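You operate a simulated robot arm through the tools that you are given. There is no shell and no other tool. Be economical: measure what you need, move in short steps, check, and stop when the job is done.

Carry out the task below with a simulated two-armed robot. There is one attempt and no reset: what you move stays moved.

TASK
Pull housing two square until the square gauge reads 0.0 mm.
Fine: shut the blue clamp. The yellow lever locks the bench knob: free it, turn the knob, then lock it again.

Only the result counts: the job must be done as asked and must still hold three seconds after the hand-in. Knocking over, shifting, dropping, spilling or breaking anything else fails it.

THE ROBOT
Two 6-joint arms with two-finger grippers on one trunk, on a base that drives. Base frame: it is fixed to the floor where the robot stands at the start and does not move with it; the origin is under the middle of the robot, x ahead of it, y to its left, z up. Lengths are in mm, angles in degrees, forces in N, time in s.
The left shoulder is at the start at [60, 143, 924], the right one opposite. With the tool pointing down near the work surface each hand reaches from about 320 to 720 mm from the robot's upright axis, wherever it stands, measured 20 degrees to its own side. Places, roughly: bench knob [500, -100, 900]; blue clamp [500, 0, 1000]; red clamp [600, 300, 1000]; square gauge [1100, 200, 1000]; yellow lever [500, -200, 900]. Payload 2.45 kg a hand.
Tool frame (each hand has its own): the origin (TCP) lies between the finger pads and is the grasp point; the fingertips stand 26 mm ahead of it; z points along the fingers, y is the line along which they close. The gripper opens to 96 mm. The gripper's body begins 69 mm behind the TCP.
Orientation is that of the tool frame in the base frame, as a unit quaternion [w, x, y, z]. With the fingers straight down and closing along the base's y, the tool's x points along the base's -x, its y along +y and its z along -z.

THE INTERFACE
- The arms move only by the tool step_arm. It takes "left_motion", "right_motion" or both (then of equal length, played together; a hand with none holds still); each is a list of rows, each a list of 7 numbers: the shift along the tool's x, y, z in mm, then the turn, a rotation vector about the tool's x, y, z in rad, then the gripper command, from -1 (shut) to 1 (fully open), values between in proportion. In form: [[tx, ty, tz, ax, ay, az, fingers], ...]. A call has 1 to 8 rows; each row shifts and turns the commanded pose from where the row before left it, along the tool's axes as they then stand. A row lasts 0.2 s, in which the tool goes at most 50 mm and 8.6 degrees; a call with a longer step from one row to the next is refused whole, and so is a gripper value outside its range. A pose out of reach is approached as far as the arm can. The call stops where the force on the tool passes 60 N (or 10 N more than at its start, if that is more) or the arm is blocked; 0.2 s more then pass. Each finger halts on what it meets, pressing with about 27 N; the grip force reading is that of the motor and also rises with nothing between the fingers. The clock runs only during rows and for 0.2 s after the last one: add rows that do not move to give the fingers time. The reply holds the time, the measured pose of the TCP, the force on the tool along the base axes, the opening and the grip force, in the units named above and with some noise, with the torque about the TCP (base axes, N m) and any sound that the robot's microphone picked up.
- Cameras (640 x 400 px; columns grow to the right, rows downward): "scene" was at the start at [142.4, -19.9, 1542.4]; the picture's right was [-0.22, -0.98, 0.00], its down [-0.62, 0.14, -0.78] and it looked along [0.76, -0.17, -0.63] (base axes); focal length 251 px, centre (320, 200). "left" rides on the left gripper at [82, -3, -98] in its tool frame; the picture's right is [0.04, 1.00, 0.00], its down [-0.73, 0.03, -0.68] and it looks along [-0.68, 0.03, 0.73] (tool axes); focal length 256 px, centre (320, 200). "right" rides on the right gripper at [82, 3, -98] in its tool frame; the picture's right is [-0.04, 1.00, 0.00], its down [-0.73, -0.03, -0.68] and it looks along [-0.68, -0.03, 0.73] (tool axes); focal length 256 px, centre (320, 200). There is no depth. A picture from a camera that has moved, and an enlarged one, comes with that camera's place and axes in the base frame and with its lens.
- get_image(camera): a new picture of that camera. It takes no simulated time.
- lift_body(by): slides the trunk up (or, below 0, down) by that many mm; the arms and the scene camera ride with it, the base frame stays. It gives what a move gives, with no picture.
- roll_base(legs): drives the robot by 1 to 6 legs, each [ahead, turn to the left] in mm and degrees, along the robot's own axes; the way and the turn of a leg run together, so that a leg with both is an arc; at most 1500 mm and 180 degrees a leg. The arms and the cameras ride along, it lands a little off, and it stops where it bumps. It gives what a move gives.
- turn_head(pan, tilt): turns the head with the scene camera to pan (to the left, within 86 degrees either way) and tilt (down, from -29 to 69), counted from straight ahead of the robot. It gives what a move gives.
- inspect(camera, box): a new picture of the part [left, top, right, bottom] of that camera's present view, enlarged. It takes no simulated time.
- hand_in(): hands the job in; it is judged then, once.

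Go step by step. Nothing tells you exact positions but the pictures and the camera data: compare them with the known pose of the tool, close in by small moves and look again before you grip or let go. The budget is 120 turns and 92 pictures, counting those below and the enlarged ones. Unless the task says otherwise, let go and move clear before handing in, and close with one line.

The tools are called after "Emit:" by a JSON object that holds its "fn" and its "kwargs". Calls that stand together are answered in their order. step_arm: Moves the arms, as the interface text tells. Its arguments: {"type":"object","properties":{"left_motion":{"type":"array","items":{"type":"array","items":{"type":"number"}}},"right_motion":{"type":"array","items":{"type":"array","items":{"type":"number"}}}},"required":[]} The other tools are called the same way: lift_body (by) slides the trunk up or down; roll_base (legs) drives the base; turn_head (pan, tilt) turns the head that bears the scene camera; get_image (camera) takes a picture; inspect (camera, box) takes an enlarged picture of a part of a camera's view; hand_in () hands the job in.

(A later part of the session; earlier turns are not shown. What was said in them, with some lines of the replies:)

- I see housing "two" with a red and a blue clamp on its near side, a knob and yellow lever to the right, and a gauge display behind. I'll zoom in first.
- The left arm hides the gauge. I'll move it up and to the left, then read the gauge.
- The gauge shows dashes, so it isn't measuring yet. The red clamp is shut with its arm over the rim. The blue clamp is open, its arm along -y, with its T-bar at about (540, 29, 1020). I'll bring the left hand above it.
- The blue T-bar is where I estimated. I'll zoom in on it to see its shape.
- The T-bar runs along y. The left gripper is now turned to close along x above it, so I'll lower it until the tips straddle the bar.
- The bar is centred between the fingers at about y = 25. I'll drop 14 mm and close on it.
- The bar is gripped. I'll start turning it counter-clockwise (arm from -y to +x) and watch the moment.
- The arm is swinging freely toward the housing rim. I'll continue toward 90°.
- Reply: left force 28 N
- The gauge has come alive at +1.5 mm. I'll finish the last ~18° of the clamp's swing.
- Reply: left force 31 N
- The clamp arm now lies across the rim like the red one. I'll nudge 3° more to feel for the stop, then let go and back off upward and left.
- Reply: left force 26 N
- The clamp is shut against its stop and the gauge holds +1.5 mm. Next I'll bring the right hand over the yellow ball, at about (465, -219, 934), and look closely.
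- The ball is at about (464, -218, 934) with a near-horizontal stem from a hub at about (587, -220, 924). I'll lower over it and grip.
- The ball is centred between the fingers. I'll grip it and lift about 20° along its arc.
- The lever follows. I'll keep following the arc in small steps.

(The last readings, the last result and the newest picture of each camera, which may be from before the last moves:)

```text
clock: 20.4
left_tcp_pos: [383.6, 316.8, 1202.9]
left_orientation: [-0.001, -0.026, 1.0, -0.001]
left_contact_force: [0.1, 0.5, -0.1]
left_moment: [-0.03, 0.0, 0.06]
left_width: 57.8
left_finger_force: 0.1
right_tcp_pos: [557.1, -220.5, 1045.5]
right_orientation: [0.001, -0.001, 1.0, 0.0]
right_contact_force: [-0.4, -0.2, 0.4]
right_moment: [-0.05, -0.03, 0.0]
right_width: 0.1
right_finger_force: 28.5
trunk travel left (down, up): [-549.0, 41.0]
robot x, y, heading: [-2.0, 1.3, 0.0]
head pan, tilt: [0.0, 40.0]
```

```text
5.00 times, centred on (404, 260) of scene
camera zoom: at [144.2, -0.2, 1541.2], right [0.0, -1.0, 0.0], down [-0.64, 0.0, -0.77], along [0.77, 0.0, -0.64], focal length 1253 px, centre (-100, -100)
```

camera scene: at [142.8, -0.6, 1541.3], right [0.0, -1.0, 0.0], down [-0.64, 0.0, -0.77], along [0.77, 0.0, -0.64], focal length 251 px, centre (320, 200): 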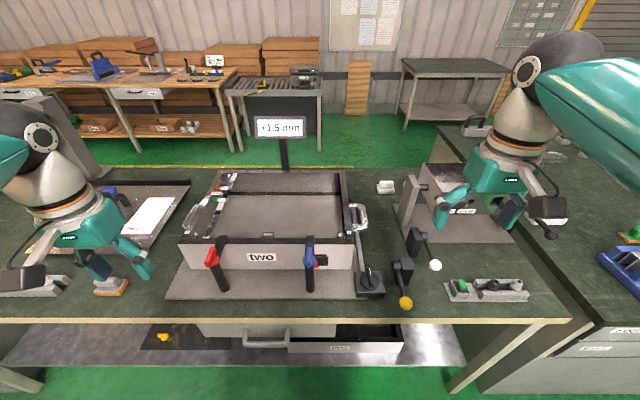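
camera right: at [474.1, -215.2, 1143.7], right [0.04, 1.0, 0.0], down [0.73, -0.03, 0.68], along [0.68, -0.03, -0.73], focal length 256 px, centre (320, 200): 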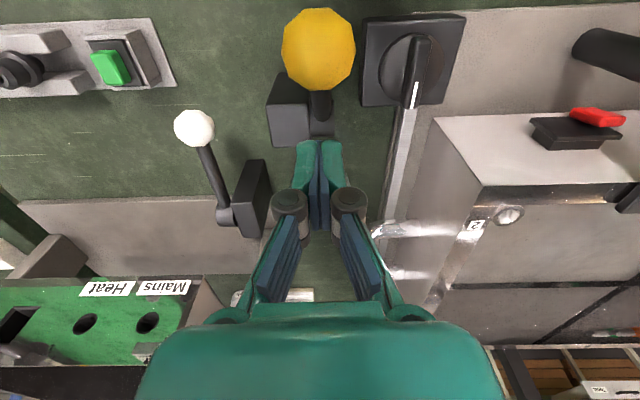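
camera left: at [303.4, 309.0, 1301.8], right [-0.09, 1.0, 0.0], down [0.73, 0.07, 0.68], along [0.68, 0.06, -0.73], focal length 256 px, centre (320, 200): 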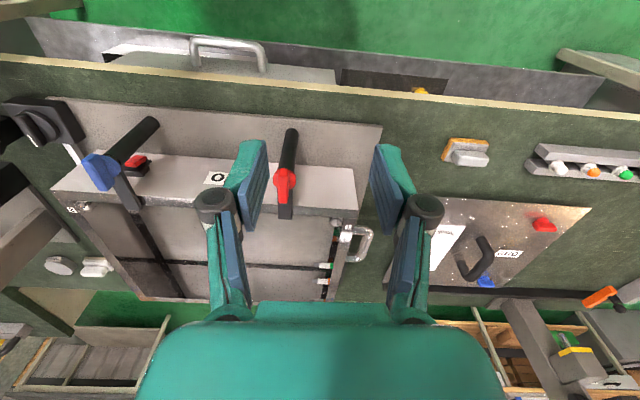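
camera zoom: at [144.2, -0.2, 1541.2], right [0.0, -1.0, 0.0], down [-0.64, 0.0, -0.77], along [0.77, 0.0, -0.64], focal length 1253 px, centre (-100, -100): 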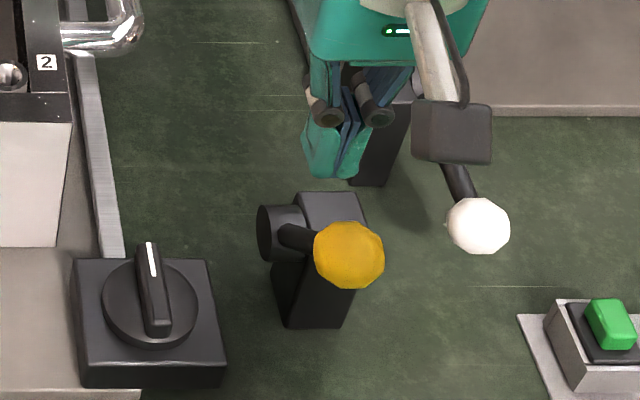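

The fingers slipped off and the ball now stands at about 46°, near (501, -217, 1021). I'll go around the front and push it on upright with closed fingers.

Emit:
{"fn": "step_arm", "kwargs": {"right_motion": [[0, 0, -45, 0, 0, 0, -1], [36, 0, -10, 0, 0, 0, -1], [36, 0, 0, 0, 0, 0, -1], [36, 0, 0, 0, 0, 0, -1], [0, 2, 40, 0, 0, 0, -1], [0, 0, 35, 0, 0, 0, -1]]}}

Emit:
{"fn": "step_arm", "kwargs": {"right_motion": [[-25, 0, 0, 0, 0, 0, -1], [-25, 0, -3, 0, 0, 0, -1], [-20, 0, -3, 0, 0, 0, -1]]}}

Emit:
{"fn": "get_image", "kwargs": {"camera": "right"}}

Emit:
{"fn": "inspect", "kwargs": {"camera": "scene", "box": [340, 220, 468, 300]}}

```text
clock: 21.8
left_tcp_pos: [383.6, 315.5, 1205.0]
left_orientation: [0.001, -0.026, 1.0, 0.0]
left_contact_force: [0.4, 0.4, -0.8]
left_moment: [0.0, 0.0, 0.01]
left_width: 57.7
left_finger_force: 0.0
right_tcp_pos: [445.5, -218.3, 1026.2]
right_orientation: [0.0, -0.001, 1.0, 0.0]
right_contact_force: [0.2, 0.1, -0.5]
right_moment: [-0.01, -0.01, 0.02]
right_width: 0.1
right_finger_force: 28.5
trunk travel left (down, up): [-549.0, 41.0]
robot x, y, heading: [-3.2, 1.4, 0.0]
head pan, tilt: [0.0, 40.0]
```

```text
clock: 22.6
left_tcp_pos: [380.1, 316.9, 1205.1]
left_orientation: [0.001, -0.025, 1.0, 0.0]
left_contact_force: [0.8, 0.0, -0.6]
left_moment: [-0.02, 0.08, 0.02]
left_width: 57.8
left_finger_force: 0.0
right_tcp_pos: [490.3, -218.8, 1027.4]
right_orientation: [-0.031, -0.002, 1.0, -0.003]
right_contact_force: [-42.0, -4.0, 10.8]
right_moment: [-0.11, -0.12, -0.01]
right_width: 6.0
right_finger_force: 28.4
trunk travel left (down, up): [-549.0, 41.0]
robot x, y, heading: [-1.3, -4.3, -0.2]
head pan, tilt: [0.0, 40.0]
stopped in row 3 (right hand): the force on the tool passed its limit at 69 N (the readings are from after the stop); the commanded pose is now the measured one
```

```text
54 pictures are left
camera right: at [416.6, -213.6, 1129.9], right [0.04, 1.0, -0.01], down [0.77, -0.02, 0.63], along [0.63, -0.03, -0.78], focal length 256 px, centre (320, 200)
```

right: 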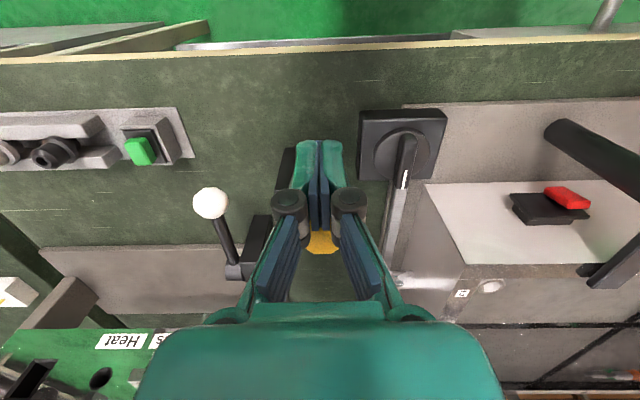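

```text
5.00 times, centred on (404, 260) of scene
camera zoom: at [139.5, -0.1, 1541.9], right [0.0, -1.0, 0.0], down [-0.64, 0.0, -0.77], along [0.77, 0.0, -0.64], focal length 1253 px, centre (-100, -100)
```

zoom: 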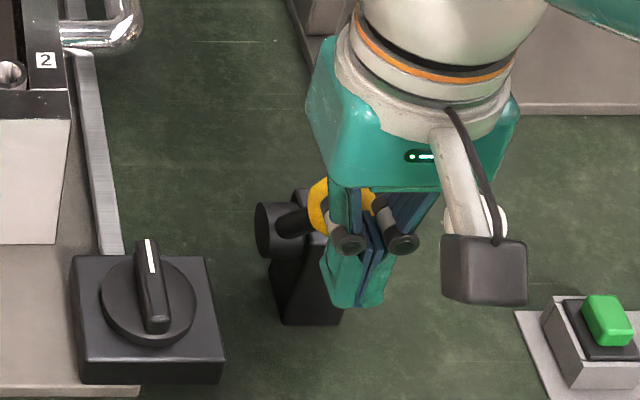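

At about 50° the lever ran into a hard stop, so it should now be free. I'll back off, straighten the tool, and go above the knob.

Emit:
{"fn": "step_arm", "kwargs": {"right_motion": [[30, 0, 0, 0, 0, 0, -1], [0, 0, -45, 0, -0.062, 0, -1], [0, 0, -45, 0, 0, 0, -1], [-20, 30, -20, 0, 0, 0, 0], [-30, 30, 0, 0, 0, 0, 0], [-30, 18, 0, 0, 0, 0, 0]]}}

Emit:
{"fn": "get_image", "kwargs": {"camera": "right"}}

Emit:
{"fn": "inspect", "kwargs": {"camera": "scene", "box": [240, 100, 432, 220]}}

Emit:
{"fn": "inspect", "kwargs": {"camera": "scene", "box": [340, 220, 468, 300]}}

```text
clock: 24.0
left_tcp_pos: [387.0, 316.1, 1203.8]
left_orientation: [0.0, -0.025, 1.0, -0.001]
left_contact_force: [0.5, -0.1, 0.2]
left_moment: [-0.05, 0.01, -0.01]
left_width: 57.7
left_finger_force: 0.1
right_tcp_pos: [550.9, -140.0, 1136.9]
right_orientation: [0.008, -0.001, 1.0, -0.002]
right_contact_force: [0.4, 0.2, -0.2]
right_moment: [0.02, 0.02, -0.02]
right_width: 47.9
right_finger_force: 0.1
trunk travel left (down, up): [-549.0, 41.0]
robot x, y, heading: [-1.2, -1.8, -0.2]
head pan, tilt: [0.0, 40.0]
```

```text
52 pictures are left
camera right: at [467.9, -134.5, 1234.0], right [0.04, 1.0, 0.0], down [0.72, -0.03, 0.69], along [0.69, -0.03, -0.72], focal length 256 px, centre (320, 200)
```

right: 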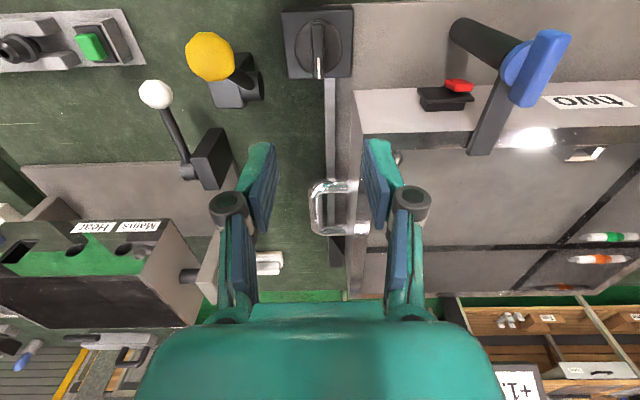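

```text
3.33 times, centred on (336, 160) of scene
camera zoom: at [144.9, -0.2, 1541.0], right [0.0, -1.0, 0.0], down [-0.64, 0.0, -0.77], along [0.77, 0.0, -0.64], focal length 836 px, centre (267, 333)
```

zoom: 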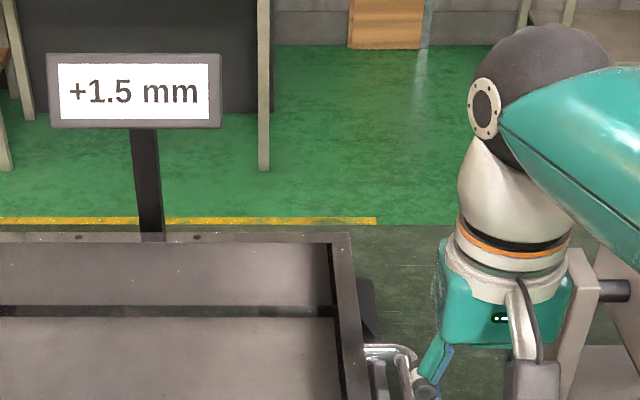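

```text
5.00 times, centred on (404, 260) of scene
camera zoom: at [144.9, -0.2, 1541.0], right [0.0, -1.0, 0.0], down [-0.64, 0.0, -0.77], along [0.77, 0.0, -0.64], focal length 1253 px, centre (-100, -100)
```

zoom: 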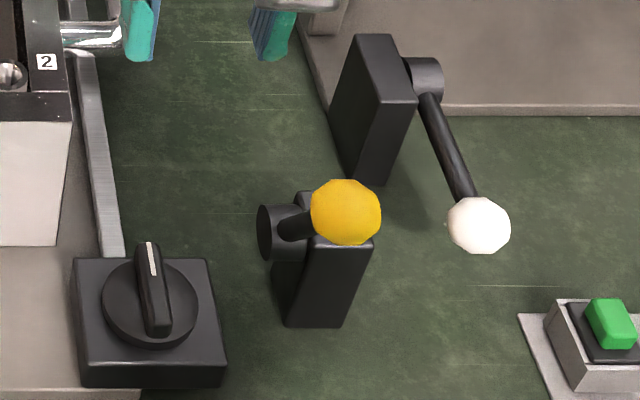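

The knob centre is at about (537, -140, 922) with its ridge along x, which suits the nominal tool orientation. I'll come down over it.

Emit:
{"fn": "step_arm", "kwargs": {"right_motion": [[7, 0, 45, 0, 0.016, 0, 0], [6, 0, 45, 0, 0, 0, 0], [0, 0, 45, 0, 0, 0, 0], [0, 0, 32, 0, 0, 0, 0]]}}

Emit:
{"fn": "get_image", "kwargs": {"camera": "right"}}

Emit:
{"fn": "inspect", "kwargs": {"camera": "scene", "box": [330, 230, 426, 290]}}

```text
clock: 25.0
left_tcp_pos: [384.2, 315.2, 1203.7]
left_orientation: [0.0, -0.026, 1.0, 0.0]
left_contact_force: [-0.2, 0.0, -0.5]
left_moment: [0.0, -0.03, -0.02]
left_width: 57.6
left_finger_force: 0.1
right_tcp_pos: [540.4, -140.5, 971.4]
right_orientation: [0.001, -0.002, 1.0, -0.001]
right_contact_force: [0.4, 0.2, -0.4]
right_moment: [0.02, 0.0, -0.01]
right_width: 48.0
right_finger_force: 0.0
trunk travel left (down, up): [-549.0, 41.0]
robot x, y, heading: [-1.1, -0.5, -0.0]
head pan, tilt: [0.0, 40.0]
```

```text
49 pictures are left
camera right: at [457.1, -134.8, 1069.7], right [0.04, 1.0, 0.0], down [0.73, -0.03, 0.68], along [0.68, -0.03, -0.73], focal length 256 px, centre (320, 200)
```

right: 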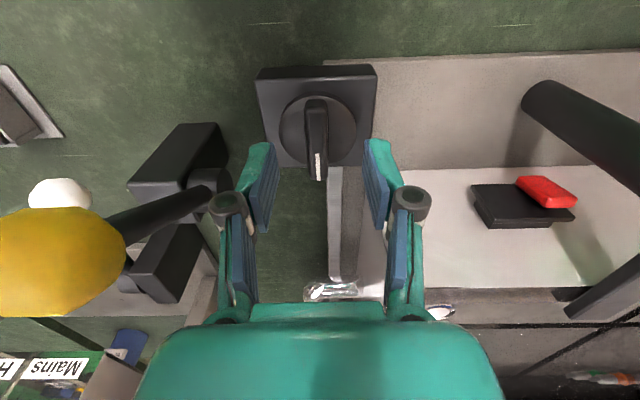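

```text
6.67 times, centred on (378, 260) of scene
camera zoom: at [144.1, -0.9, 1541.2], right [0.0, -1.0, 0.0], down [-0.64, 0.0, -0.77], along [0.77, 0.0, -0.64], focal length 1671 px, centre (-67, -200)
```

zoom: 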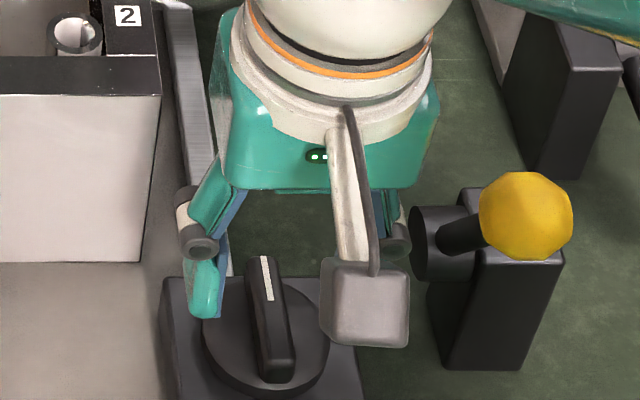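

The ridge is centred. I'll lower in small steps, watching the force.

Emit:
{"fn": "step_arm", "kwargs": {"right_motion": [[4, -1, 12, 0, 0, 0, 0], [0, 0, 8, 0, 0, 0, 0], [0, 0, 4, 0, 0, 0, 0]]}}

Emit:
{"fn": "inspect", "kwargs": {"camera": "right", "box": [200, 60, 440, 210]}}

```text
clock: 25.8
left_tcp_pos: [382.5, 316.7, 1204.2]
left_orientation: [0.001, -0.025, 1.0, 0.0]
left_contact_force: [0.2, 0.1, -0.3]
left_moment: [-0.03, 0.0, 0.04]
left_width: 57.6
left_finger_force: 0.1
right_tcp_pos: [535.4, -140.8, 947.3]
right_orientation: [0.001, -0.001, 1.0, 0.0]
right_contact_force: [0.1, -0.5, 0.9]
right_moment: [0.0, 0.01, 0.01]
right_width: 48.0
right_finger_force: 0.0
trunk travel left (down, up): [-549.0, 41.0]
robot x, y, heading: [-4.3, -1.8, 0.1]
head pan, tilt: [0.0, 40.0]
```

```text
2.67 times, centred on (320, 135) of right
camera zoom: at [452.9, -136.3, 1045.8], right [0.04, 1.0, 0.0], down [0.73, -0.03, 0.68], along [0.68, -0.03, -0.73], focal length 683 px, centre (320, 373)
```

zoom: 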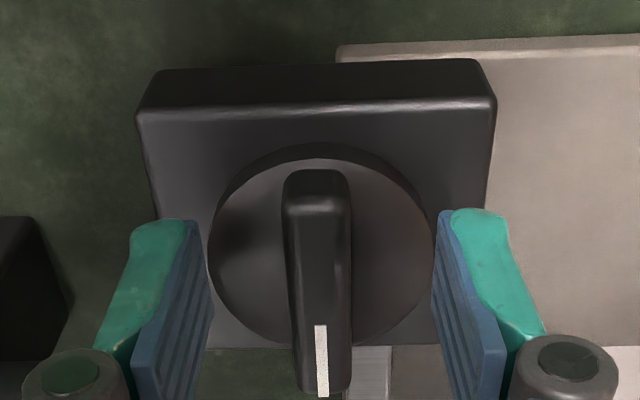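

Emit:
{"fn": "step_arm", "kwargs": {"right_motion": [[-2, 0, 4, 0, 0, 0, -0.3], [0, 0, 0, 0, 0, 0, -0.7], [0, 0, 0, 0, 0, 0, -1], [0, 0, 0, 0, 0, 0, -1], [0, 0, 0, 0, 0, 0, -1]]}}

Emit:
{"fn": "inspect", "kwargs": {"camera": "right", "box": [200, 60, 440, 210]}}

```text
clock: 27.0
left_tcp_pos: [383.7, 315.7, 1204.3]
left_orientation: [0.0, -0.025, 1.0, 0.0]
left_contact_force: [0.2, -0.7, -0.2]
left_moment: [-0.01, 0.0, -0.04]
left_width: 57.8
left_finger_force: 0.0
right_tcp_pos: [536.9, -143.0, 943.4]
right_orientation: [0.001, -0.002, 1.0, -0.002]
right_contact_force: [0.6, -2.9, -3.1]
right_moment: [-0.11, -0.42, -0.05]
right_width: 13.9
right_finger_force: 40.3
trunk travel left (down, up): [-549.0, 41.0]
robot x, y, heading: [3.8, 2.8, 0.1]
head pan, tilt: [0.0, 40.0]
```

```text
2.67 times, centred on (320, 135) of right
camera zoom: at [455.4, -136.8, 1041.5], right [0.04, 1.0, 0.0], down [0.73, -0.03, 0.68], along [0.68, -0.03, -0.73], focal length 683 px, centre (320, 373)
```

zoom: 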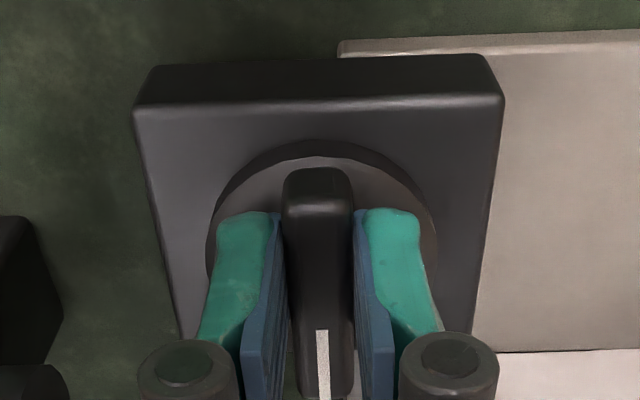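

The ridge is gripped (13.9 mm). I'll try a small clockwise turn of about 10° and read the gauge.

Emit:
{"fn": "step_arm", "kwargs": {"right_motion": [[0, 0, 0, 0, 0, 0.09, -1], [0, 0, 0, 0, 0, 0.09, -1], [0, 0, 0, 0, 0, 0, -1]]}}

Emit:
{"fn": "inspect", "kwargs": {"camera": "scene", "box": [248, 100, 312, 140]}}

Emit:
{"fn": "inspect", "kwargs": {"camera": "right", "box": [200, 60, 440, 210]}}

```text
clock: 27.8
left_tcp_pos: [383.9, 316.7, 1203.3]
left_orientation: [0.0, -0.026, 1.0, -0.001]
left_contact_force: [-0.5, -0.1, 0.0]
left_moment: [-0.01, -0.01, 0.01]
left_width: 57.7
left_finger_force: 0.1
right_tcp_pos: [538.1, -140.5, 943.3]
right_orientation: [0.001, 0.089, 0.996, -0.001]
right_contact_force: [2.3, 6.1, 1.2]
right_moment: [0.45, 0.93, 0.04]
right_width: 13.6
right_finger_force: 40.1
trunk travel left (down, up): [-549.0, 41.0]
robot x, y, heading: [0.2, -0.7, -0.0]
head pan, tilt: [0.0, 40.0]
```

```text
10.00 times, centred on (280, 120) of scene
camera zoom: at [144.5, 0.0, 1541.2], right [0.0, -1.0, 0.0], down [-0.64, 0.0, -0.77], along [0.77, 0.0, -0.64], focal length 2506 px, centre (720, 1000)
```

zoom: 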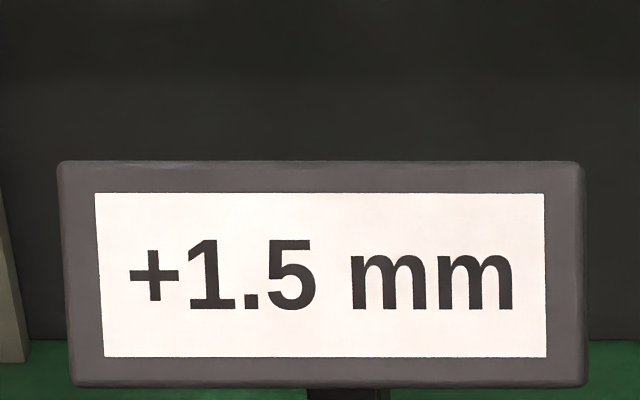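

```text
2.67 times, centred on (320, 135) of right
camera zoom: at [457.4, -120.9, 1041.5], right [0.22, 0.98, 0.0], down [0.72, -0.16, 0.68], along [0.66, -0.15, -0.73], focal length 683 px, centre (320, 373)
```

zoom: 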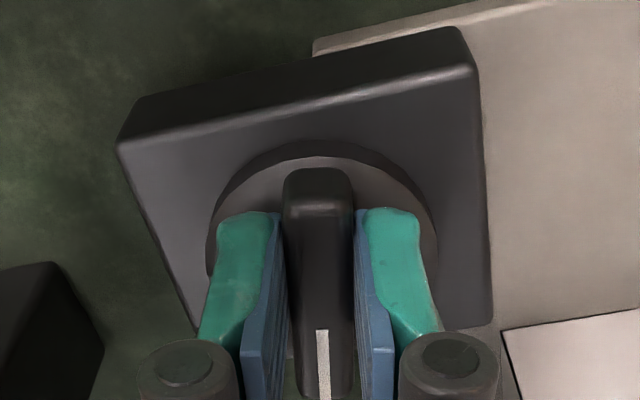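

The knob turns freely but the gauge is unchanged, so there may be backlash. I'll turn further clockwise.

Emit:
{"fn": "step_arm", "kwargs": {"right_motion": [[0, 0, 0, 0, 0, 0.1, -1], [0, 0, 0, 0, 0, 0.1, -1], [0, 0, 0, 0, 0, 0.1, -1], [0, 0, 0, 0, 0, 0.1, -1], [0, 0, 0, 0, 0, 0, -1]]}}

Emit:
{"fn": "inspect", "kwargs": {"camera": "scene", "box": [248, 100, 312, 140]}}

```text
clock: 29.0
left_tcp_pos: [384.5, 320.2, 1203.1]
left_orientation: [0.0, -0.026, 1.0, -0.002]
left_contact_force: [-0.2, 0.7, 0.0]
left_moment: [-0.01, -0.01, 0.0]
left_width: 57.9
left_finger_force: 0.1
right_tcp_pos: [539.3, -137.4, 941.9]
right_orientation: [0.001, 0.286, 0.958, 0.0]
right_contact_force: [2.9, 30.6, -5.6]
right_moment: [0.58, -0.31, 0.17]
right_width: 13.7
right_finger_force: 40.5
trunk travel left (down, up): [-549.0, 41.0]
robot x, y, heading: [-1.0, 1.8, 0.3]
head pan, tilt: [0.0, 40.0]
```

```text
10.00 times, centred on (280, 120) of scene
camera zoom: at [144.9, 3.2, 1541.0], right [0.0, -1.0, 0.0], down [-0.64, 0.0, -0.77], along [0.77, 0.0, -0.64], focal length 2506 px, centre (720, 1000)
```

zoom: 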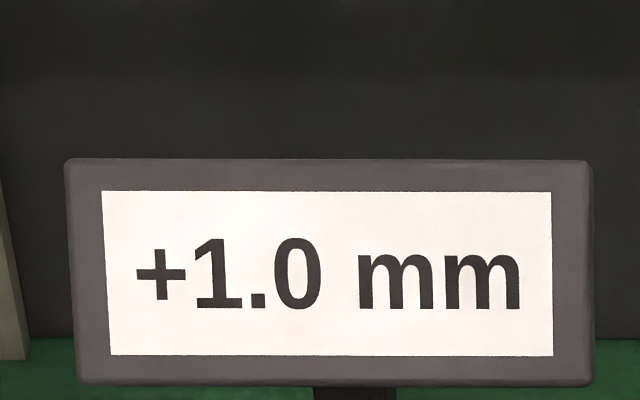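

Clockwise brings the gauge down: +1.0 mm now. I'll relieve the side force slightly and turn another ~23°.

Emit:
{"fn": "step_arm", "kwargs": {"right_motion": [[1.6, 2.5, 0, 0, 0, 0.05, -1], [0, 0, 0, 0, 0, 0.1, -1], [0, 0, 0, 0, 0, 0.1, -1], [0, 0, 0, 0, 0, 0.1, -1], [0, 0, 0, 0, 0, 0, -1]]}}

Emit:
{"fn": "inspect", "kwargs": {"camera": "scene", "box": [248, 100, 312, 140]}}

Emit:
{"fn": "get_image", "kwargs": {"camera": "right"}}

```text
clock: 30.2
left_tcp_pos: [386.0, 319.6, 1202.4]
left_orientation: [0.0, -0.025, 1.0, -0.002]
left_contact_force: [-1.2, -0.2, -0.2]
left_moment: [0.0, 0.0, -0.01]
left_width: 57.3
left_finger_force: 0.0
right_tcp_pos: [541.6, -136.2, 943.1]
right_orientation: [0.002, 0.448, 0.894, 0.001]
right_contact_force: [14.1, 25.7, 0.4]
right_moment: [1.0, 0.06, 0.22]
right_width: 14.1
right_finger_force: 39.9
trunk travel left (down, up): [-549.0, 41.0]
robot x, y, heading: [-0.6, 0.0, -0.0]
head pan, tilt: [0.0, 40.0]
```

```text
10.00 times, centred on (280, 120) of scene
camera zoom: at [146.2, 2.6, 1541.0], right [0.0, -1.0, 0.0], down [-0.64, 0.0, -0.76], along [0.76, 0.0, -0.64], focal length 2506 px, centre (720, 1000)
```

zoom: 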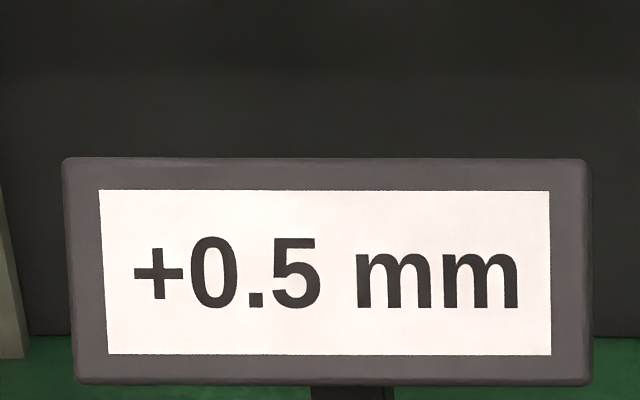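

```text
41 pictures are left
camera right: at [493.3, -66.7, 1041.3], right [0.82, 0.57, 0.0], down [0.41, -0.6, 0.68], along [0.39, -0.56, -0.73], focal length 256 px, centre (320, 200)
```

right: 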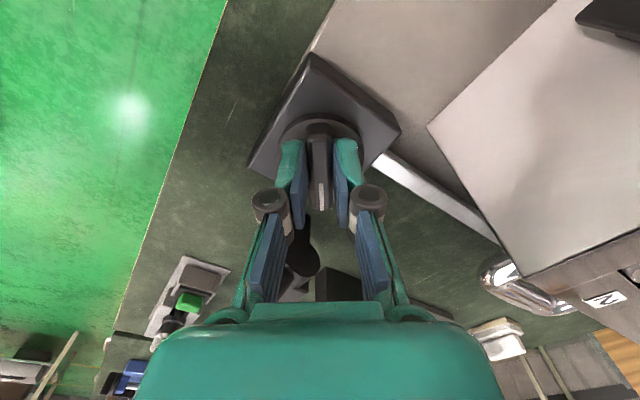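

About 20° of turn gives 0.5 mm. I'll turn another ~17° and read again.

Emit:
{"fn": "step_arm", "kwargs": {"right_motion": [[0.7, 2.4, 0, 0, 0, 0.05, -1], [0, 0, 0, 0, 0, 0.1, -1], [0, 0, 0, 0, 0, 0.1, -1], [0, 0, 0, 0, 0, 0.05, -1], [0, 0, 0, 0, 0, 0, -1]]}}

Emit:
{"fn": "inspect", "kwargs": {"camera": "scene", "box": [248, 100, 312, 140]}}

```text
clock: 31.4
left_tcp_pos: [384.7, 318.0, 1202.0]
left_orientation: [0.0, -0.025, 1.0, -0.002]
left_contact_force: [-0.6, 0.1, -0.4]
left_moment: [-0.03, -0.01, -0.01]
left_width: 57.5
left_finger_force: 0.0
right_tcp_pos: [542.6, -134.9, 942.7]
right_orientation: [0.005, 0.576, 0.817, 0.002]
right_contact_force: [16.0, 20.1, 5.9]
right_moment: [0.28, -0.47, 0.17]
right_width: 13.8
right_finger_force: 40.4
trunk travel left (down, up): [-549.0, 41.0]
robot x, y, heading: [-0.9, -1.0, -0.0]
head pan, tilt: [0.0, 40.0]
```

```text
10.00 times, centred on (280, 120) of scene
camera zoom: at [145.8, 2.2, 1541.0], right [0.0, -1.0, 0.0], down [-0.64, 0.0, -0.76], along [0.76, 0.0, -0.64], focal length 2506 px, centre (720, 1000)
```

zoom: 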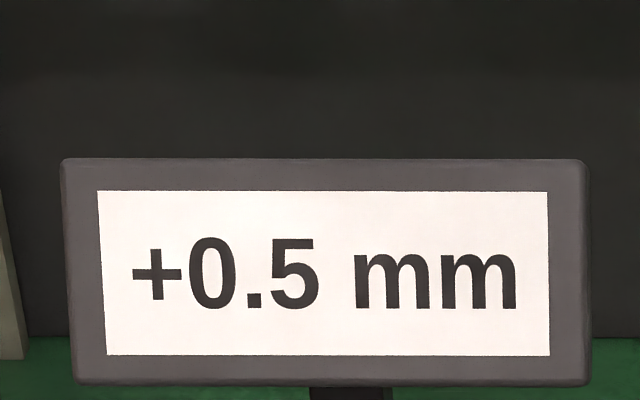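

Still +0.5, so either it moves in steps or the grip slipped. I'll check that the knob turned with the fingers.

Emit:
{"fn": "inspect", "kwargs": {"camera": "right", "box": [200, 60, 440, 210]}}

Emit:
{"fn": "inspect", "kwargs": {"camera": "scene", "box": [330, 230, 426, 290]}}

```text
2.67 times, centred on (320, 135) of right
camera zoom: at [517.0, -54.8, 1041.3], right [0.95, 0.3, 0.01], down [0.21, -0.7, 0.68], along [0.21, -0.65, -0.73], focal length 683 px, centre (320, 373)
```

zoom: 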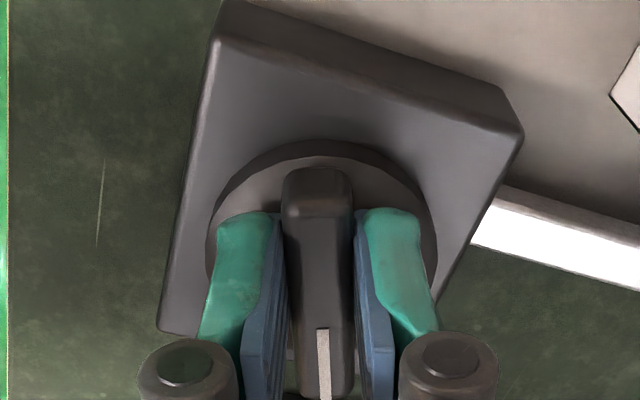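

```text
6.67 times, centred on (378, 260) of scene
camera zoom: at [145.8, 2.2, 1541.0], right [0.0, -1.0, 0.0], down [-0.64, 0.0, -0.76], along [0.76, 0.0, -0.64], focal length 1671 px, centre (-67, -200)
```

zoom: 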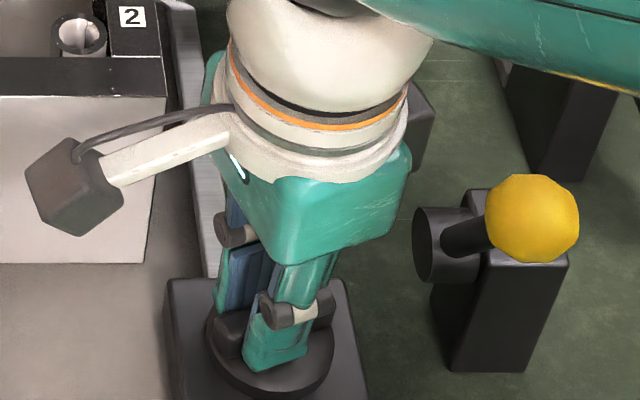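

The knob is turning with the fingers, about 70° so far, so the reading moves in 0.5 mm steps of roughly 30° each. I'll turn on to 90°.

Emit:
{"fn": "step_arm", "kwargs": {"right_motion": [[1.4, 2.1, 0, 0, 0, 0.04, -1], [0, 0, 0, 0, 0, 0.1, -1], [0, 0, 0, 0, 0, 0.1, -1], [0, 0, 0, 0, 0, 0.1, -1], [0, 0, 0, 0, 0, 0, -1]]}}

Emit:
{"fn": "inspect", "kwargs": {"camera": "scene", "box": [248, 100, 312, 140]}}

```text
clock: 32.6
left_tcp_pos: [385.8, 317.3, 1201.4]
left_orientation: [0.0, -0.026, 1.0, -0.001]
left_contact_force: [0.0, 0.2, -0.5]
left_moment: [0.01, -0.03, 0.0]
left_width: 57.8
left_finger_force: 0.0
right_tcp_pos: [543.6, -134.8, 942.1]
right_orientation: [0.005, 0.707, 0.707, 0.003]
right_contact_force: [22.1, 7.3, 13.3]
right_moment: [-0.93, -0.55, 0.2]
right_width: 13.9
right_finger_force: 40.6
trunk travel left (down, up): [-549.0, 41.0]
robot x, y, heading: [-1.5, -3.8, 0.1]
head pan, tilt: [0.0, 40.0]
```

```text
10.00 times, centred on (280, 120) of scene
camera zoom: at [146.1, 0.6, 1541.0], right [0.0, -1.0, 0.0], down [-0.64, 0.0, -0.76], along [0.76, 0.0, -0.64], focal length 2506 px, centre (720, 1000)
```

zoom: 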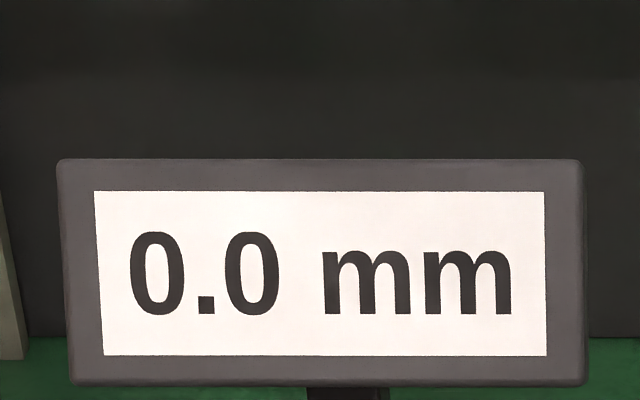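

The gauge reads 0.0 mm. I'll relieve the side force, release gently and lift straight up, then read the gauge again.

Emit:
{"fn": "step_arm", "kwargs": {"right_motion": [[0, 1.5, 0, 0, 0, 0, -1], [0, 0, 0, 0, 0, 0, -0.5], [0, 0, 0, 0, 0, 0, 0], [0, 0, -20, 0, 0, 0, 0], [0, 0, -45, 0, 0, 0, 0], [0, 0, -45, 0, 0, 0, 0], [0, 0, -45, 0, 0, 0, 0], [0, 0, -30, 0, 0, 0, 0]]}}

Emit:
{"fn": "step_arm", "kwargs": {"right_motion": [[0, 0, 0, 0, 0, -0.147, 0], [0, 0, 0, 0, 0, -0.147, 0], [0, 0, 0, 0, 0, -0.147, 0], [0, 0, 0, 0, 0, -0.147, 0], [0, 0, 0, 0, 0, -0.147, 0], [0, 0, 0, 0, 0, -0.147, 0], [0, 0, 0, 0, 0, -0.147, 0], [0, 0, 0, 0, 0, -0.147, 0]]}}

Emit:
{"fn": "step_arm", "kwargs": {"right_motion": [[0, 0, 0, 0, 0, -0.147, 0], [0, 0, 0, 0, 0, -0.147, 0], [0, 0, 0, 0, 0, -0.1, 0]]}}

Emit:
{"fn": "get_image", "kwargs": {"camera": "right"}}

Emit:
{"fn": "inspect", "kwargs": {"camera": "scene", "box": [240, 100, 480, 250]}}

Emit:
{"fn": "inspect", "kwargs": {"camera": "scene", "box": [330, 220, 458, 300]}}

```text
clock: 34.4
left_tcp_pos: [383.4, 315.7, 1202.6]
left_orientation: [0.001, -0.026, 1.0, -0.001]
left_contact_force: [1.1, 0.0, 0.3]
left_moment: [-0.01, -0.02, -0.01]
left_width: 57.7
left_finger_force: 0.1
right_tcp_pos: [542.3, -134.0, 1126.8]
right_orientation: [0.001, 0.706, 0.708, 0.0]
right_contact_force: [0.2, 0.2, -0.5]
right_moment: [-0.01, 0.0, 0.02]
right_width: 48.1
right_finger_force: 0.1
trunk travel left (down, up): [-549.0, 41.0]
robot x, y, heading: [2.1, -0.8, -0.1]
head pan, tilt: [0.0, 40.0]
```

```text
clock: 36.2
left_tcp_pos: [384.2, 316.9, 1202.8]
left_orientation: [0.001, -0.025, 1.0, -0.001]
left_contact_force: [0.0, -1.0, 0.3]
left_moment: [-0.01, -0.04, 0.03]
left_width: 57.7
left_finger_force: 0.0
right_tcp_pos: [542.2, -135.3, 1127.4]
right_orientation: [0.002, 0.193, 0.981, 0.0]
right_contact_force: [-0.4, -0.3, 0.2]
right_moment: [-0.01, 0.0, 0.01]
right_width: 48.4
right_finger_force: 0.1
trunk travel left (down, up): [-549.0, 41.0]
robot x, y, heading: [2.5, -1.0, 0.0]
head pan, tilt: [0.0, 40.0]
```

```text
clock: 37.0
left_tcp_pos: [383.4, 316.9, 1204.8]
left_orientation: [0.001, -0.025, 1.0, -0.001]
left_contact_force: [1.1, 0.3, 1.0]
left_moment: [0.02, 0.0, -0.01]
left_width: 57.5
left_finger_force: 0.0
right_tcp_pos: [540.8, -134.4, 1127.0]
right_orientation: [0.001, -0.003, 1.0, -0.003]
right_contact_force: [-0.3, -0.4, 0.7]
right_moment: [0.0, -0.03, 0.01]
right_width: 48.1
right_finger_force: 0.1
trunk travel left (down, up): [-549.0, 41.0]
robot x, y, heading: [0.4, 0.3, -0.1]
head pan, tilt: [0.0, 40.0]
```

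```text
36 pictures are left
camera right: at [459.4, -129.8, 1226.2], right [0.04, 1.0, 0.0], down [0.73, -0.02, 0.68], along [0.68, -0.03, -0.73], focal length 256 px, centre (320, 200)
```

right: 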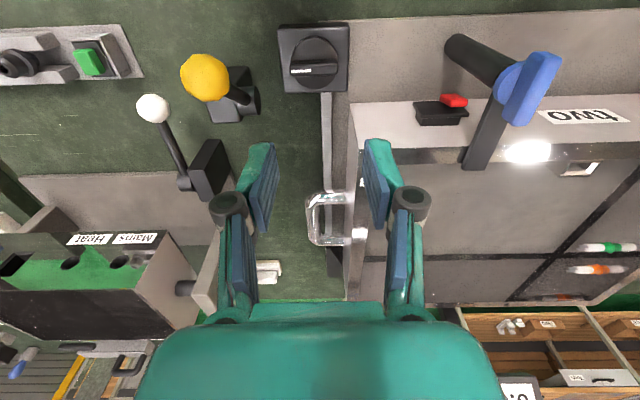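

```text
2.67 times, centred on (360, 175) of scene
camera zoom: at [143.8, -0.8, 1541.2], right [0.0, -1.0, 0.0], down [-0.64, 0.0, -0.77], along [0.77, 0.0, -0.64], focal length 668 px, centre (213, 267)
```

zoom: 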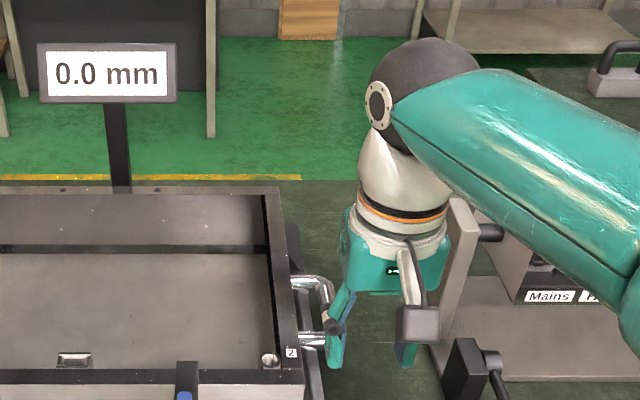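

```text
5.00 times, centred on (394, 260) of scene
camera zoom: at [143.8, -0.8, 1541.2], right [0.0, -1.0, 0.0], down [-0.64, 0.0, -0.77], along [0.77, 0.0, -0.64], focal length 1253 px, centre (-50, -100)
```

zoom: 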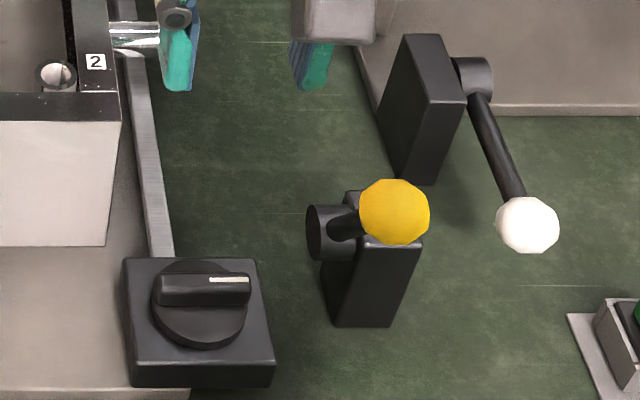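

The knob stays at 90° and the gauge holds 0.0 mm. Now I'll relock: grip the yellow ball, at about (517, -217, 1033), and bring it back down along its arc.

Emit:
{"fn": "step_arm", "kwargs": {"right_motion": [[12, -41, 0, 0, 0, 0, 0.3], [12, -42, 0, 0, 0, 0, 0.3], [0, 0, 40, 0, 0, 0, 0.3], [0, 0, 40, 0, 0, 0, 0.3], [0, 0, 14, 0, 0, 0, 0.3], [0, 0, 0, 0, 0, 0, 0.3]]}}

Emit:
{"fn": "get_image", "kwargs": {"camera": "right"}}

```text
clock: 38.4
left_tcp_pos: [384.1, 315.2, 1203.7]
left_orientation: [0.0, -0.026, 1.0, 0.0]
left_contact_force: [0.2, 0.3, 0.4]
left_moment: [-0.04, 0.03, 0.01]
left_width: 57.7
left_finger_force: 0.1
right_tcp_pos: [518.6, -218.0, 1033.0]
right_orientation: [0.001, -0.001, 1.0, -0.001]
right_contact_force: [0.7, 1.1, 0.0]
right_moment: [-0.01, 0.02, -0.04]
right_width: 62.3
right_finger_force: 0.0
trunk travel left (down, up): [-549.0, 41.0]
robot x, y, heading: [0.5, 0.4, -0.2]
head pan, tilt: [0.0, 40.0]
```

```text
33 pictures are left
camera right: at [435.7, -211.8, 1131.2], right [0.04, 1.0, 0.0], down [0.73, -0.03, 0.68], along [0.68, -0.03, -0.73], focal length 256 px, centre (320, 200)
```

right: 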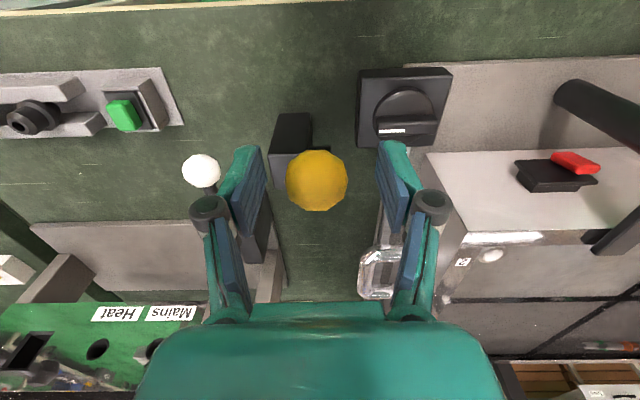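

Emit:
{"fn": "step_arm", "kwargs": {"right_motion": [[0, 0, 0, 0, 0, 0, -0.2], [0, 0, 0, 0, 0, 0, -1], [0, 0, 0, 0, 0, 0, -1], [0, 0, 0, 0, 0, 0, -1]]}}

Emit:
{"fn": "step_arm", "kwargs": {"right_motion": [[8.6, 0, 6.7, 0, 0, 0, -1], [8.1, 0, 7.3, 0, 0, 0, -1], [14, 0, 16.7, 0, 0, 0, -1]]}}

Emit:
{"fn": "get_image", "kwargs": {"camera": "right"}}

```text
clock: 39.4
left_tcp_pos: [384.7, 315.1, 1204.3]
left_orientation: [0.001, -0.026, 1.0, 0.0]
left_contact_force: [-0.7, -0.5, -0.5]
left_moment: [-0.03, 0.01, -0.01]
left_width: 57.4
left_finger_force: 0.0
right_tcp_pos: [518.5, -219.2, 1032.6]
right_orientation: [0.002, 0.0, 1.0, -0.002]
right_contact_force: [0.5, -12.2, 3.1]
right_moment: [-0.24, -0.14, -0.11]
right_width: 31.2
right_finger_force: 44.9
trunk travel left (down, up): [-549.0, 41.0]
robot x, y, heading: [0.1, -0.8, -0.1]
head pan, tilt: [0.0, 40.0]
```

```text
clock: 40.2
left_tcp_pos: [382.5, 315.9, 1204.7]
left_orientation: [0.0, -0.026, 1.0, 0.0]
left_contact_force: [0.0, -0.4, -0.8]
left_moment: [-0.02, 0.03, 0.01]
left_width: 57.7
left_finger_force: 0.1
right_tcp_pos: [485.9, -218.8, 1003.1]
right_orientation: [0.002, -0.002, 1.0, 0.0]
right_contact_force: [3.1, -7.4, 11.4]
right_moment: [0.08, -1.19, 0.0]
right_width: 31.2
right_finger_force: 44.9
trunk travel left (down, up): [-549.0, 41.0]
robot x, y, heading: [-1.2, -2.3, -0.3]
head pan, tilt: [0.0, 40.0]
```

```text
32 pictures are left
camera right: at [404.1, -213.9, 1101.2], right [0.04, 1.0, 0.0], down [0.73, -0.03, 0.68], along [0.68, -0.03, -0.73], focal length 256 px, centre (320, 200)
```

right: 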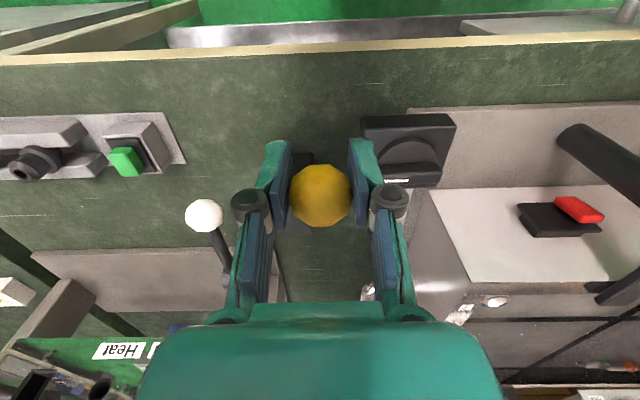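

Emit:
{"fn": "step_arm", "kwargs": {"right_motion": [[10.5, 0, 18.9, 0, 0, 0, -1], [7, 0, 20.4, 0, 0, 0, -1]]}}

Emit:
{"fn": "get_image", "kwargs": {"camera": "right"}}

```text
clock: 40.8
left_tcp_pos: [382.1, 316.1, 1204.0]
left_orientation: [0.001, -0.025, 1.0, 0.001]
left_contact_force: [-0.3, 0.1, -0.1]
left_moment: [-0.05, 0.01, 0.0]
left_width: 57.6
left_finger_force: 0.1
right_tcp_pos: [467.6, -218.2, 964.6]
right_orientation: [0.001, 0.0, 1.0, -0.002]
right_contact_force: [-2.7, -11.4, 11.6]
right_moment: [0.18, -1.13, -0.08]
right_width: 30.2
right_finger_force: 45.0
trunk travel left (down, up): [-549.0, 41.0]
robot x, y, heading: [0.3, -3.5, 0.2]
head pan, tilt: [0.0, 40.0]
```

```text
31 pictures are left
camera right: at [386.0, -213.8, 1062.3], right [0.04, 1.0, 0.0], down [0.73, -0.03, 0.68], along [0.68, -0.03, -0.73], focal length 256 px, centre (320, 200)
```

right: 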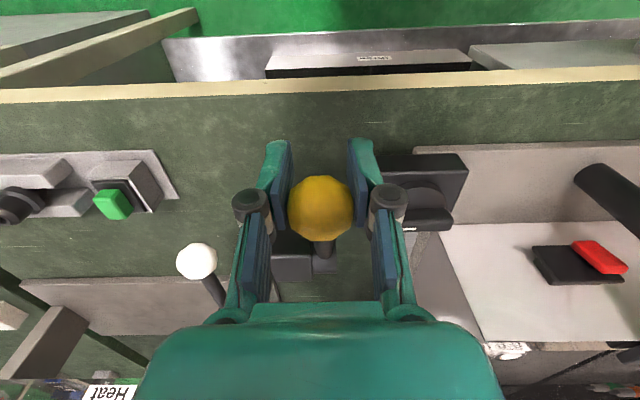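

The ball lags a little in the grip. I'll release, rise, close the fingers and press the ball down from above to its stop.

Emit:
{"fn": "step_arm", "kwargs": {"right_motion": [[0, 0, 0, 0, 0, 0, 0.3], [0, 0, 0, 0, 0, 0, 0.3], [0, 0, -40, 0, 0, 0, 0.3], [0, 0, -40, 0, 0, 0, -0.5], [2, 0, 0, 0, 0, 0, -1], [0, 0, 0, 0, 0, 0, -1]]}}

Emit:
{"fn": "get_image", "kwargs": {"camera": "right"}}

Emit:
{"fn": "step_arm", "kwargs": {"right_motion": [[0, 0, 20, 0, 0, 0, -1], [0, 0, 15, 0, 0, 0, -1], [0, 0, 10, 0, 0, 0, -1], [0, 0, 8, 0, 0, 0, -1], [0, 0, 8, 0, 0, 0, -1]]}}

Emit:
{"fn": "get_image", "kwargs": {"camera": "right"}}

```text
clock: 42.2
left_tcp_pos: [382.7, 316.9, 1205.0]
left_orientation: [0.001, -0.025, 1.0, -0.001]
left_contact_force: [-0.3, -0.1, -0.2]
left_moment: [-0.01, 0.02, 0.02]
left_width: 57.8
left_finger_force: 0.0
right_tcp_pos: [467.1, -218.0, 1044.9]
right_orientation: [0.001, -0.001, 1.0, -0.002]
right_contact_force: [0.2, 0.2, -0.2]
right_moment: [0.01, 0.01, -0.01]
right_width: 0.2
right_finger_force: 26.8
trunk travel left (down, up): [-549.0, 41.0]
robot x, y, heading: [1.0, 2.3, -0.0]
head pan, tilt: [0.0, 40.0]
```

```text
30 pictures are left
camera right: at [386.6, -212.2, 1142.6], right [0.04, 1.0, 0.0], down [0.73, -0.03, 0.68], along [0.68, -0.03, -0.73], focal length 256 px, centre (320, 200)
```

right: 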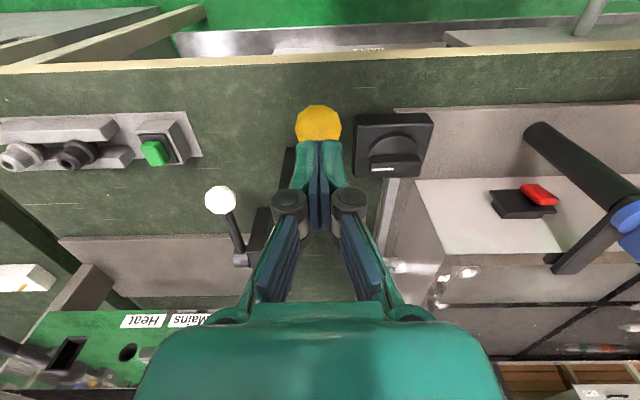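

```text
clock: 43.4
left_tcp_pos: [383.3, 315.8, 1203.5]
left_orientation: [0.001, -0.025, 1.0, -0.001]
left_contact_force: [0.5, 0.3, -0.1]
left_moment: [-0.01, 0.01, -0.01]
left_width: 57.8
left_finger_force: 0.0
right_tcp_pos: [469.6, -217.3, 984.8]
right_orientation: [0.001, -0.001, 1.0, -0.002]
right_contact_force: [-0.2, -0.4, -0.6]
right_moment: [0.03, 0.04, -0.01]
right_width: 0.2
right_finger_force: 27.3
trunk travel left (down, up): [-549.0, 41.0]
robot x, y, heading: [-0.5, -0.6, -0.1]
head pan, tilt: [0.0, 40.0]
```

```text
29 pictures are left
camera right: at [386.8, -213.0, 1082.5], right [0.04, 1.0, 0.0], down [0.73, -0.03, 0.68], along [0.68, -0.03, -0.73], focal length 256 px, centre (320, 200)
```

right: 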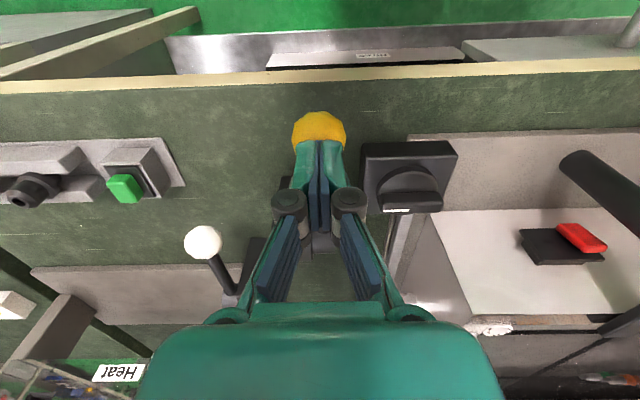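

The ball is being pushed down, now at about 945. I'll continue pressing in small steps until it stops.

Emit:
{"fn": "step_arm", "kwargs": {"right_motion": [[0, 0, 4, 0, 0, 0, -1], [0, 0, 4, 0, 0, 0, -1], [0, 0, 4, 0, 0, 0, -1], [0, 0, 4, 0, 0, 0, -1], [0, 0, 3, 0, 0, 0, -1], [0, 0, 3, 0, 0, 0, -1]]}}

Emit:
{"fn": "get_image", "kwargs": {"camera": "right"}}

Emit:
{"fn": "inspect", "kwargs": {"camera": "scene", "box": [330, 230, 458, 310]}}

```text
clock: 44.8
left_tcp_pos: [381.3, 316.9, 1205.1]
left_orientation: [0.001, -0.025, 1.0, -0.001]
left_contact_force: [-0.1, 0.2, 0.3]
left_moment: [0.0, 0.04, -0.03]
left_width: 57.9
left_finger_force: 0.1
right_tcp_pos: [470.1, -218.6, 970.8]
right_orientation: [0.012, 0.0, 1.0, -0.002]
right_contact_force: [-9.9, -0.4, 32.8]
right_moment: [0.01, 0.41, -0.09]
right_width: 6.1
right_finger_force: 29.0
trunk travel left (down, up): [-549.0, 41.0]
robot x, y, heading: [-2.2, -1.7, -0.3]
head pan, tilt: [0.0, 40.0]
stopped in row 6 (right hand): the force on the tool passed its limit at 62 N (the readings are from after the stop); the commanded pose is now the measured one
```

```text
28 pictures are left
camera right: at [385.5, -212.8, 1067.3], right [0.04, 1.0, 0.0], down [0.72, -0.03, 0.7], along [0.69, -0.03, -0.72], focal length 256 px, centre (320, 200)
```

right: 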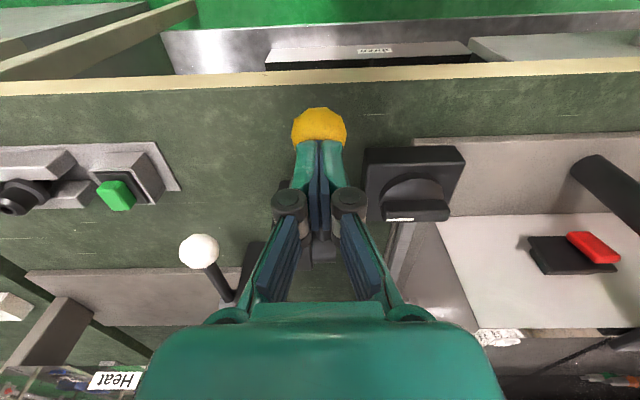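

```text
5.00 times, centred on (394, 270) of scene
camera zoom: at [140.0, 0.3, 1541.4], right [0.0, -1.0, 0.0], down [-0.64, 0.0, -0.77], along [0.77, 0.0, -0.64], focal length 1253 px, centre (-50, -150)
```

zoom: 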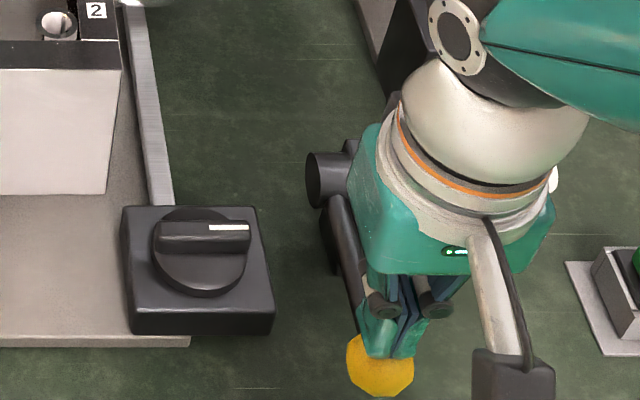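

It stopped hard at about the original height. I'll lift away, straighten the tool and check the lever and gauge.

Emit:
{"fn": "step_arm", "kwargs": {"right_motion": [[0, 0, -40, 0, 0, 0, -1], [0, 0, -45, 0, 0.024, 0, -1], [0, 0, -45, 0, 0, 0, -1], [20, -40, -20, 0, 0, 0, -1], [20, -40, 0, 0, 0, 0, -1], [0, -45, 0, 0, 0, 0, -1], [0, -45, 0, 0, 0, 0, -1]]}}

Emit:
{"fn": "get_image", "kwargs": {"camera": "scene"}}

Emit:
{"fn": "inspect", "kwargs": {"camera": "scene", "box": [280, 230, 420, 318]}}

Emit:
{"fn": "inspect", "kwargs": {"camera": "scene", "box": [248, 100, 312, 140]}}

```text
clock: 46.4
left_tcp_pos: [385.2, 316.8, 1205.2]
left_orientation: [0.001, -0.025, 1.0, 0.0]
left_contact_force: [0.4, 0.3, 0.9]
left_moment: [0.0, 0.01, 0.0]
left_width: 57.3
left_finger_force: 0.1
right_tcp_pos: [429.7, -388.3, 1116.2]
right_orientation: [-0.004, -0.002, 1.0, -0.001]
right_contact_force: [-0.1, 0.8, 0.4]
right_moment: [0.0, 0.02, -0.01]
right_width: 0.0
right_finger_force: 29.2
trunk travel left (down, up): [-549.0, 41.0]
robot x, y, heading: [-3.3, -0.7, 0.5]
head pan, tilt: [0.0, 40.0]
```

```text
26 pictures are left
camera scene: at [143.9, -1.7, 1541.2], right [0.0, -1.0, 0.0], down [-0.64, 0.0, -0.77], along [0.77, 0.0, -0.64], focal length 251 px, centre (320, 200)
```

scene: 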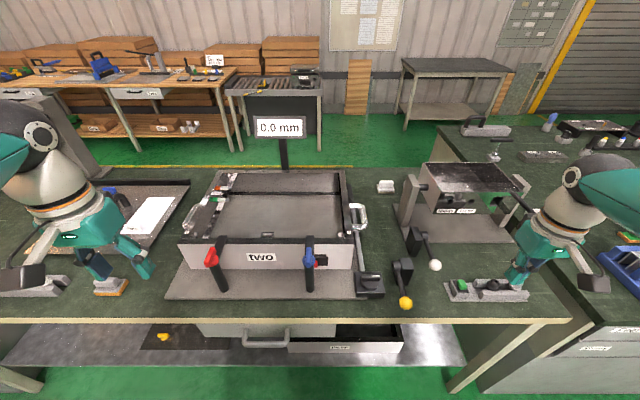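

```text
4.55 times, centred on (350, 274) of scene
camera zoom: at [143.9, -1.7, 1541.2], right [0.0, -1.0, 0.0], down [-0.64, 0.0, -0.77], along [0.77, 0.0, -0.64], focal length 1139 px, centre (184, -136)
```

zoom: 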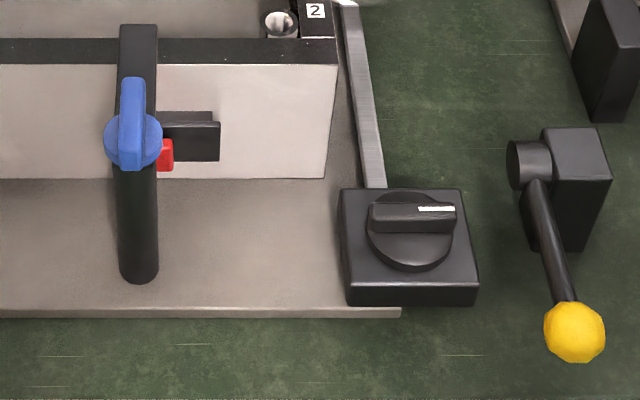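

```text
10.00 times, centred on (280, 120) of scene
camera zoom: at [143.9, -1.7, 1541.2], right [0.0, -1.0, 0.0], down [-0.64, 0.0, -0.77], along [0.77, 0.0, -0.64], focal length 2506 px, centre (720, 1000)
```

zoom: 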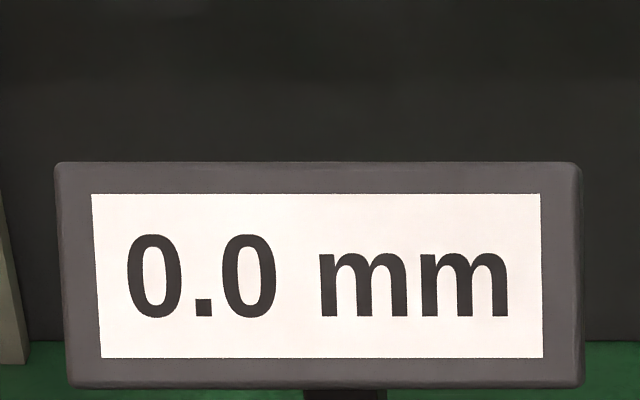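

The yellow lever is back exactly where it started (locked), the blue clamp is shut, both hands are clear, and the gauge reads 0.0 mm. I'm handing in.

Emit:
{"fn": "hand_in", "kwargs": {}}

```text
The job is handed in.
```

Housing two is square: the gauge still read 0.0 mm at the last look before hand-in, with the blue clamp shut, the knob turned 90° clockwise and the yellow lever locked again.
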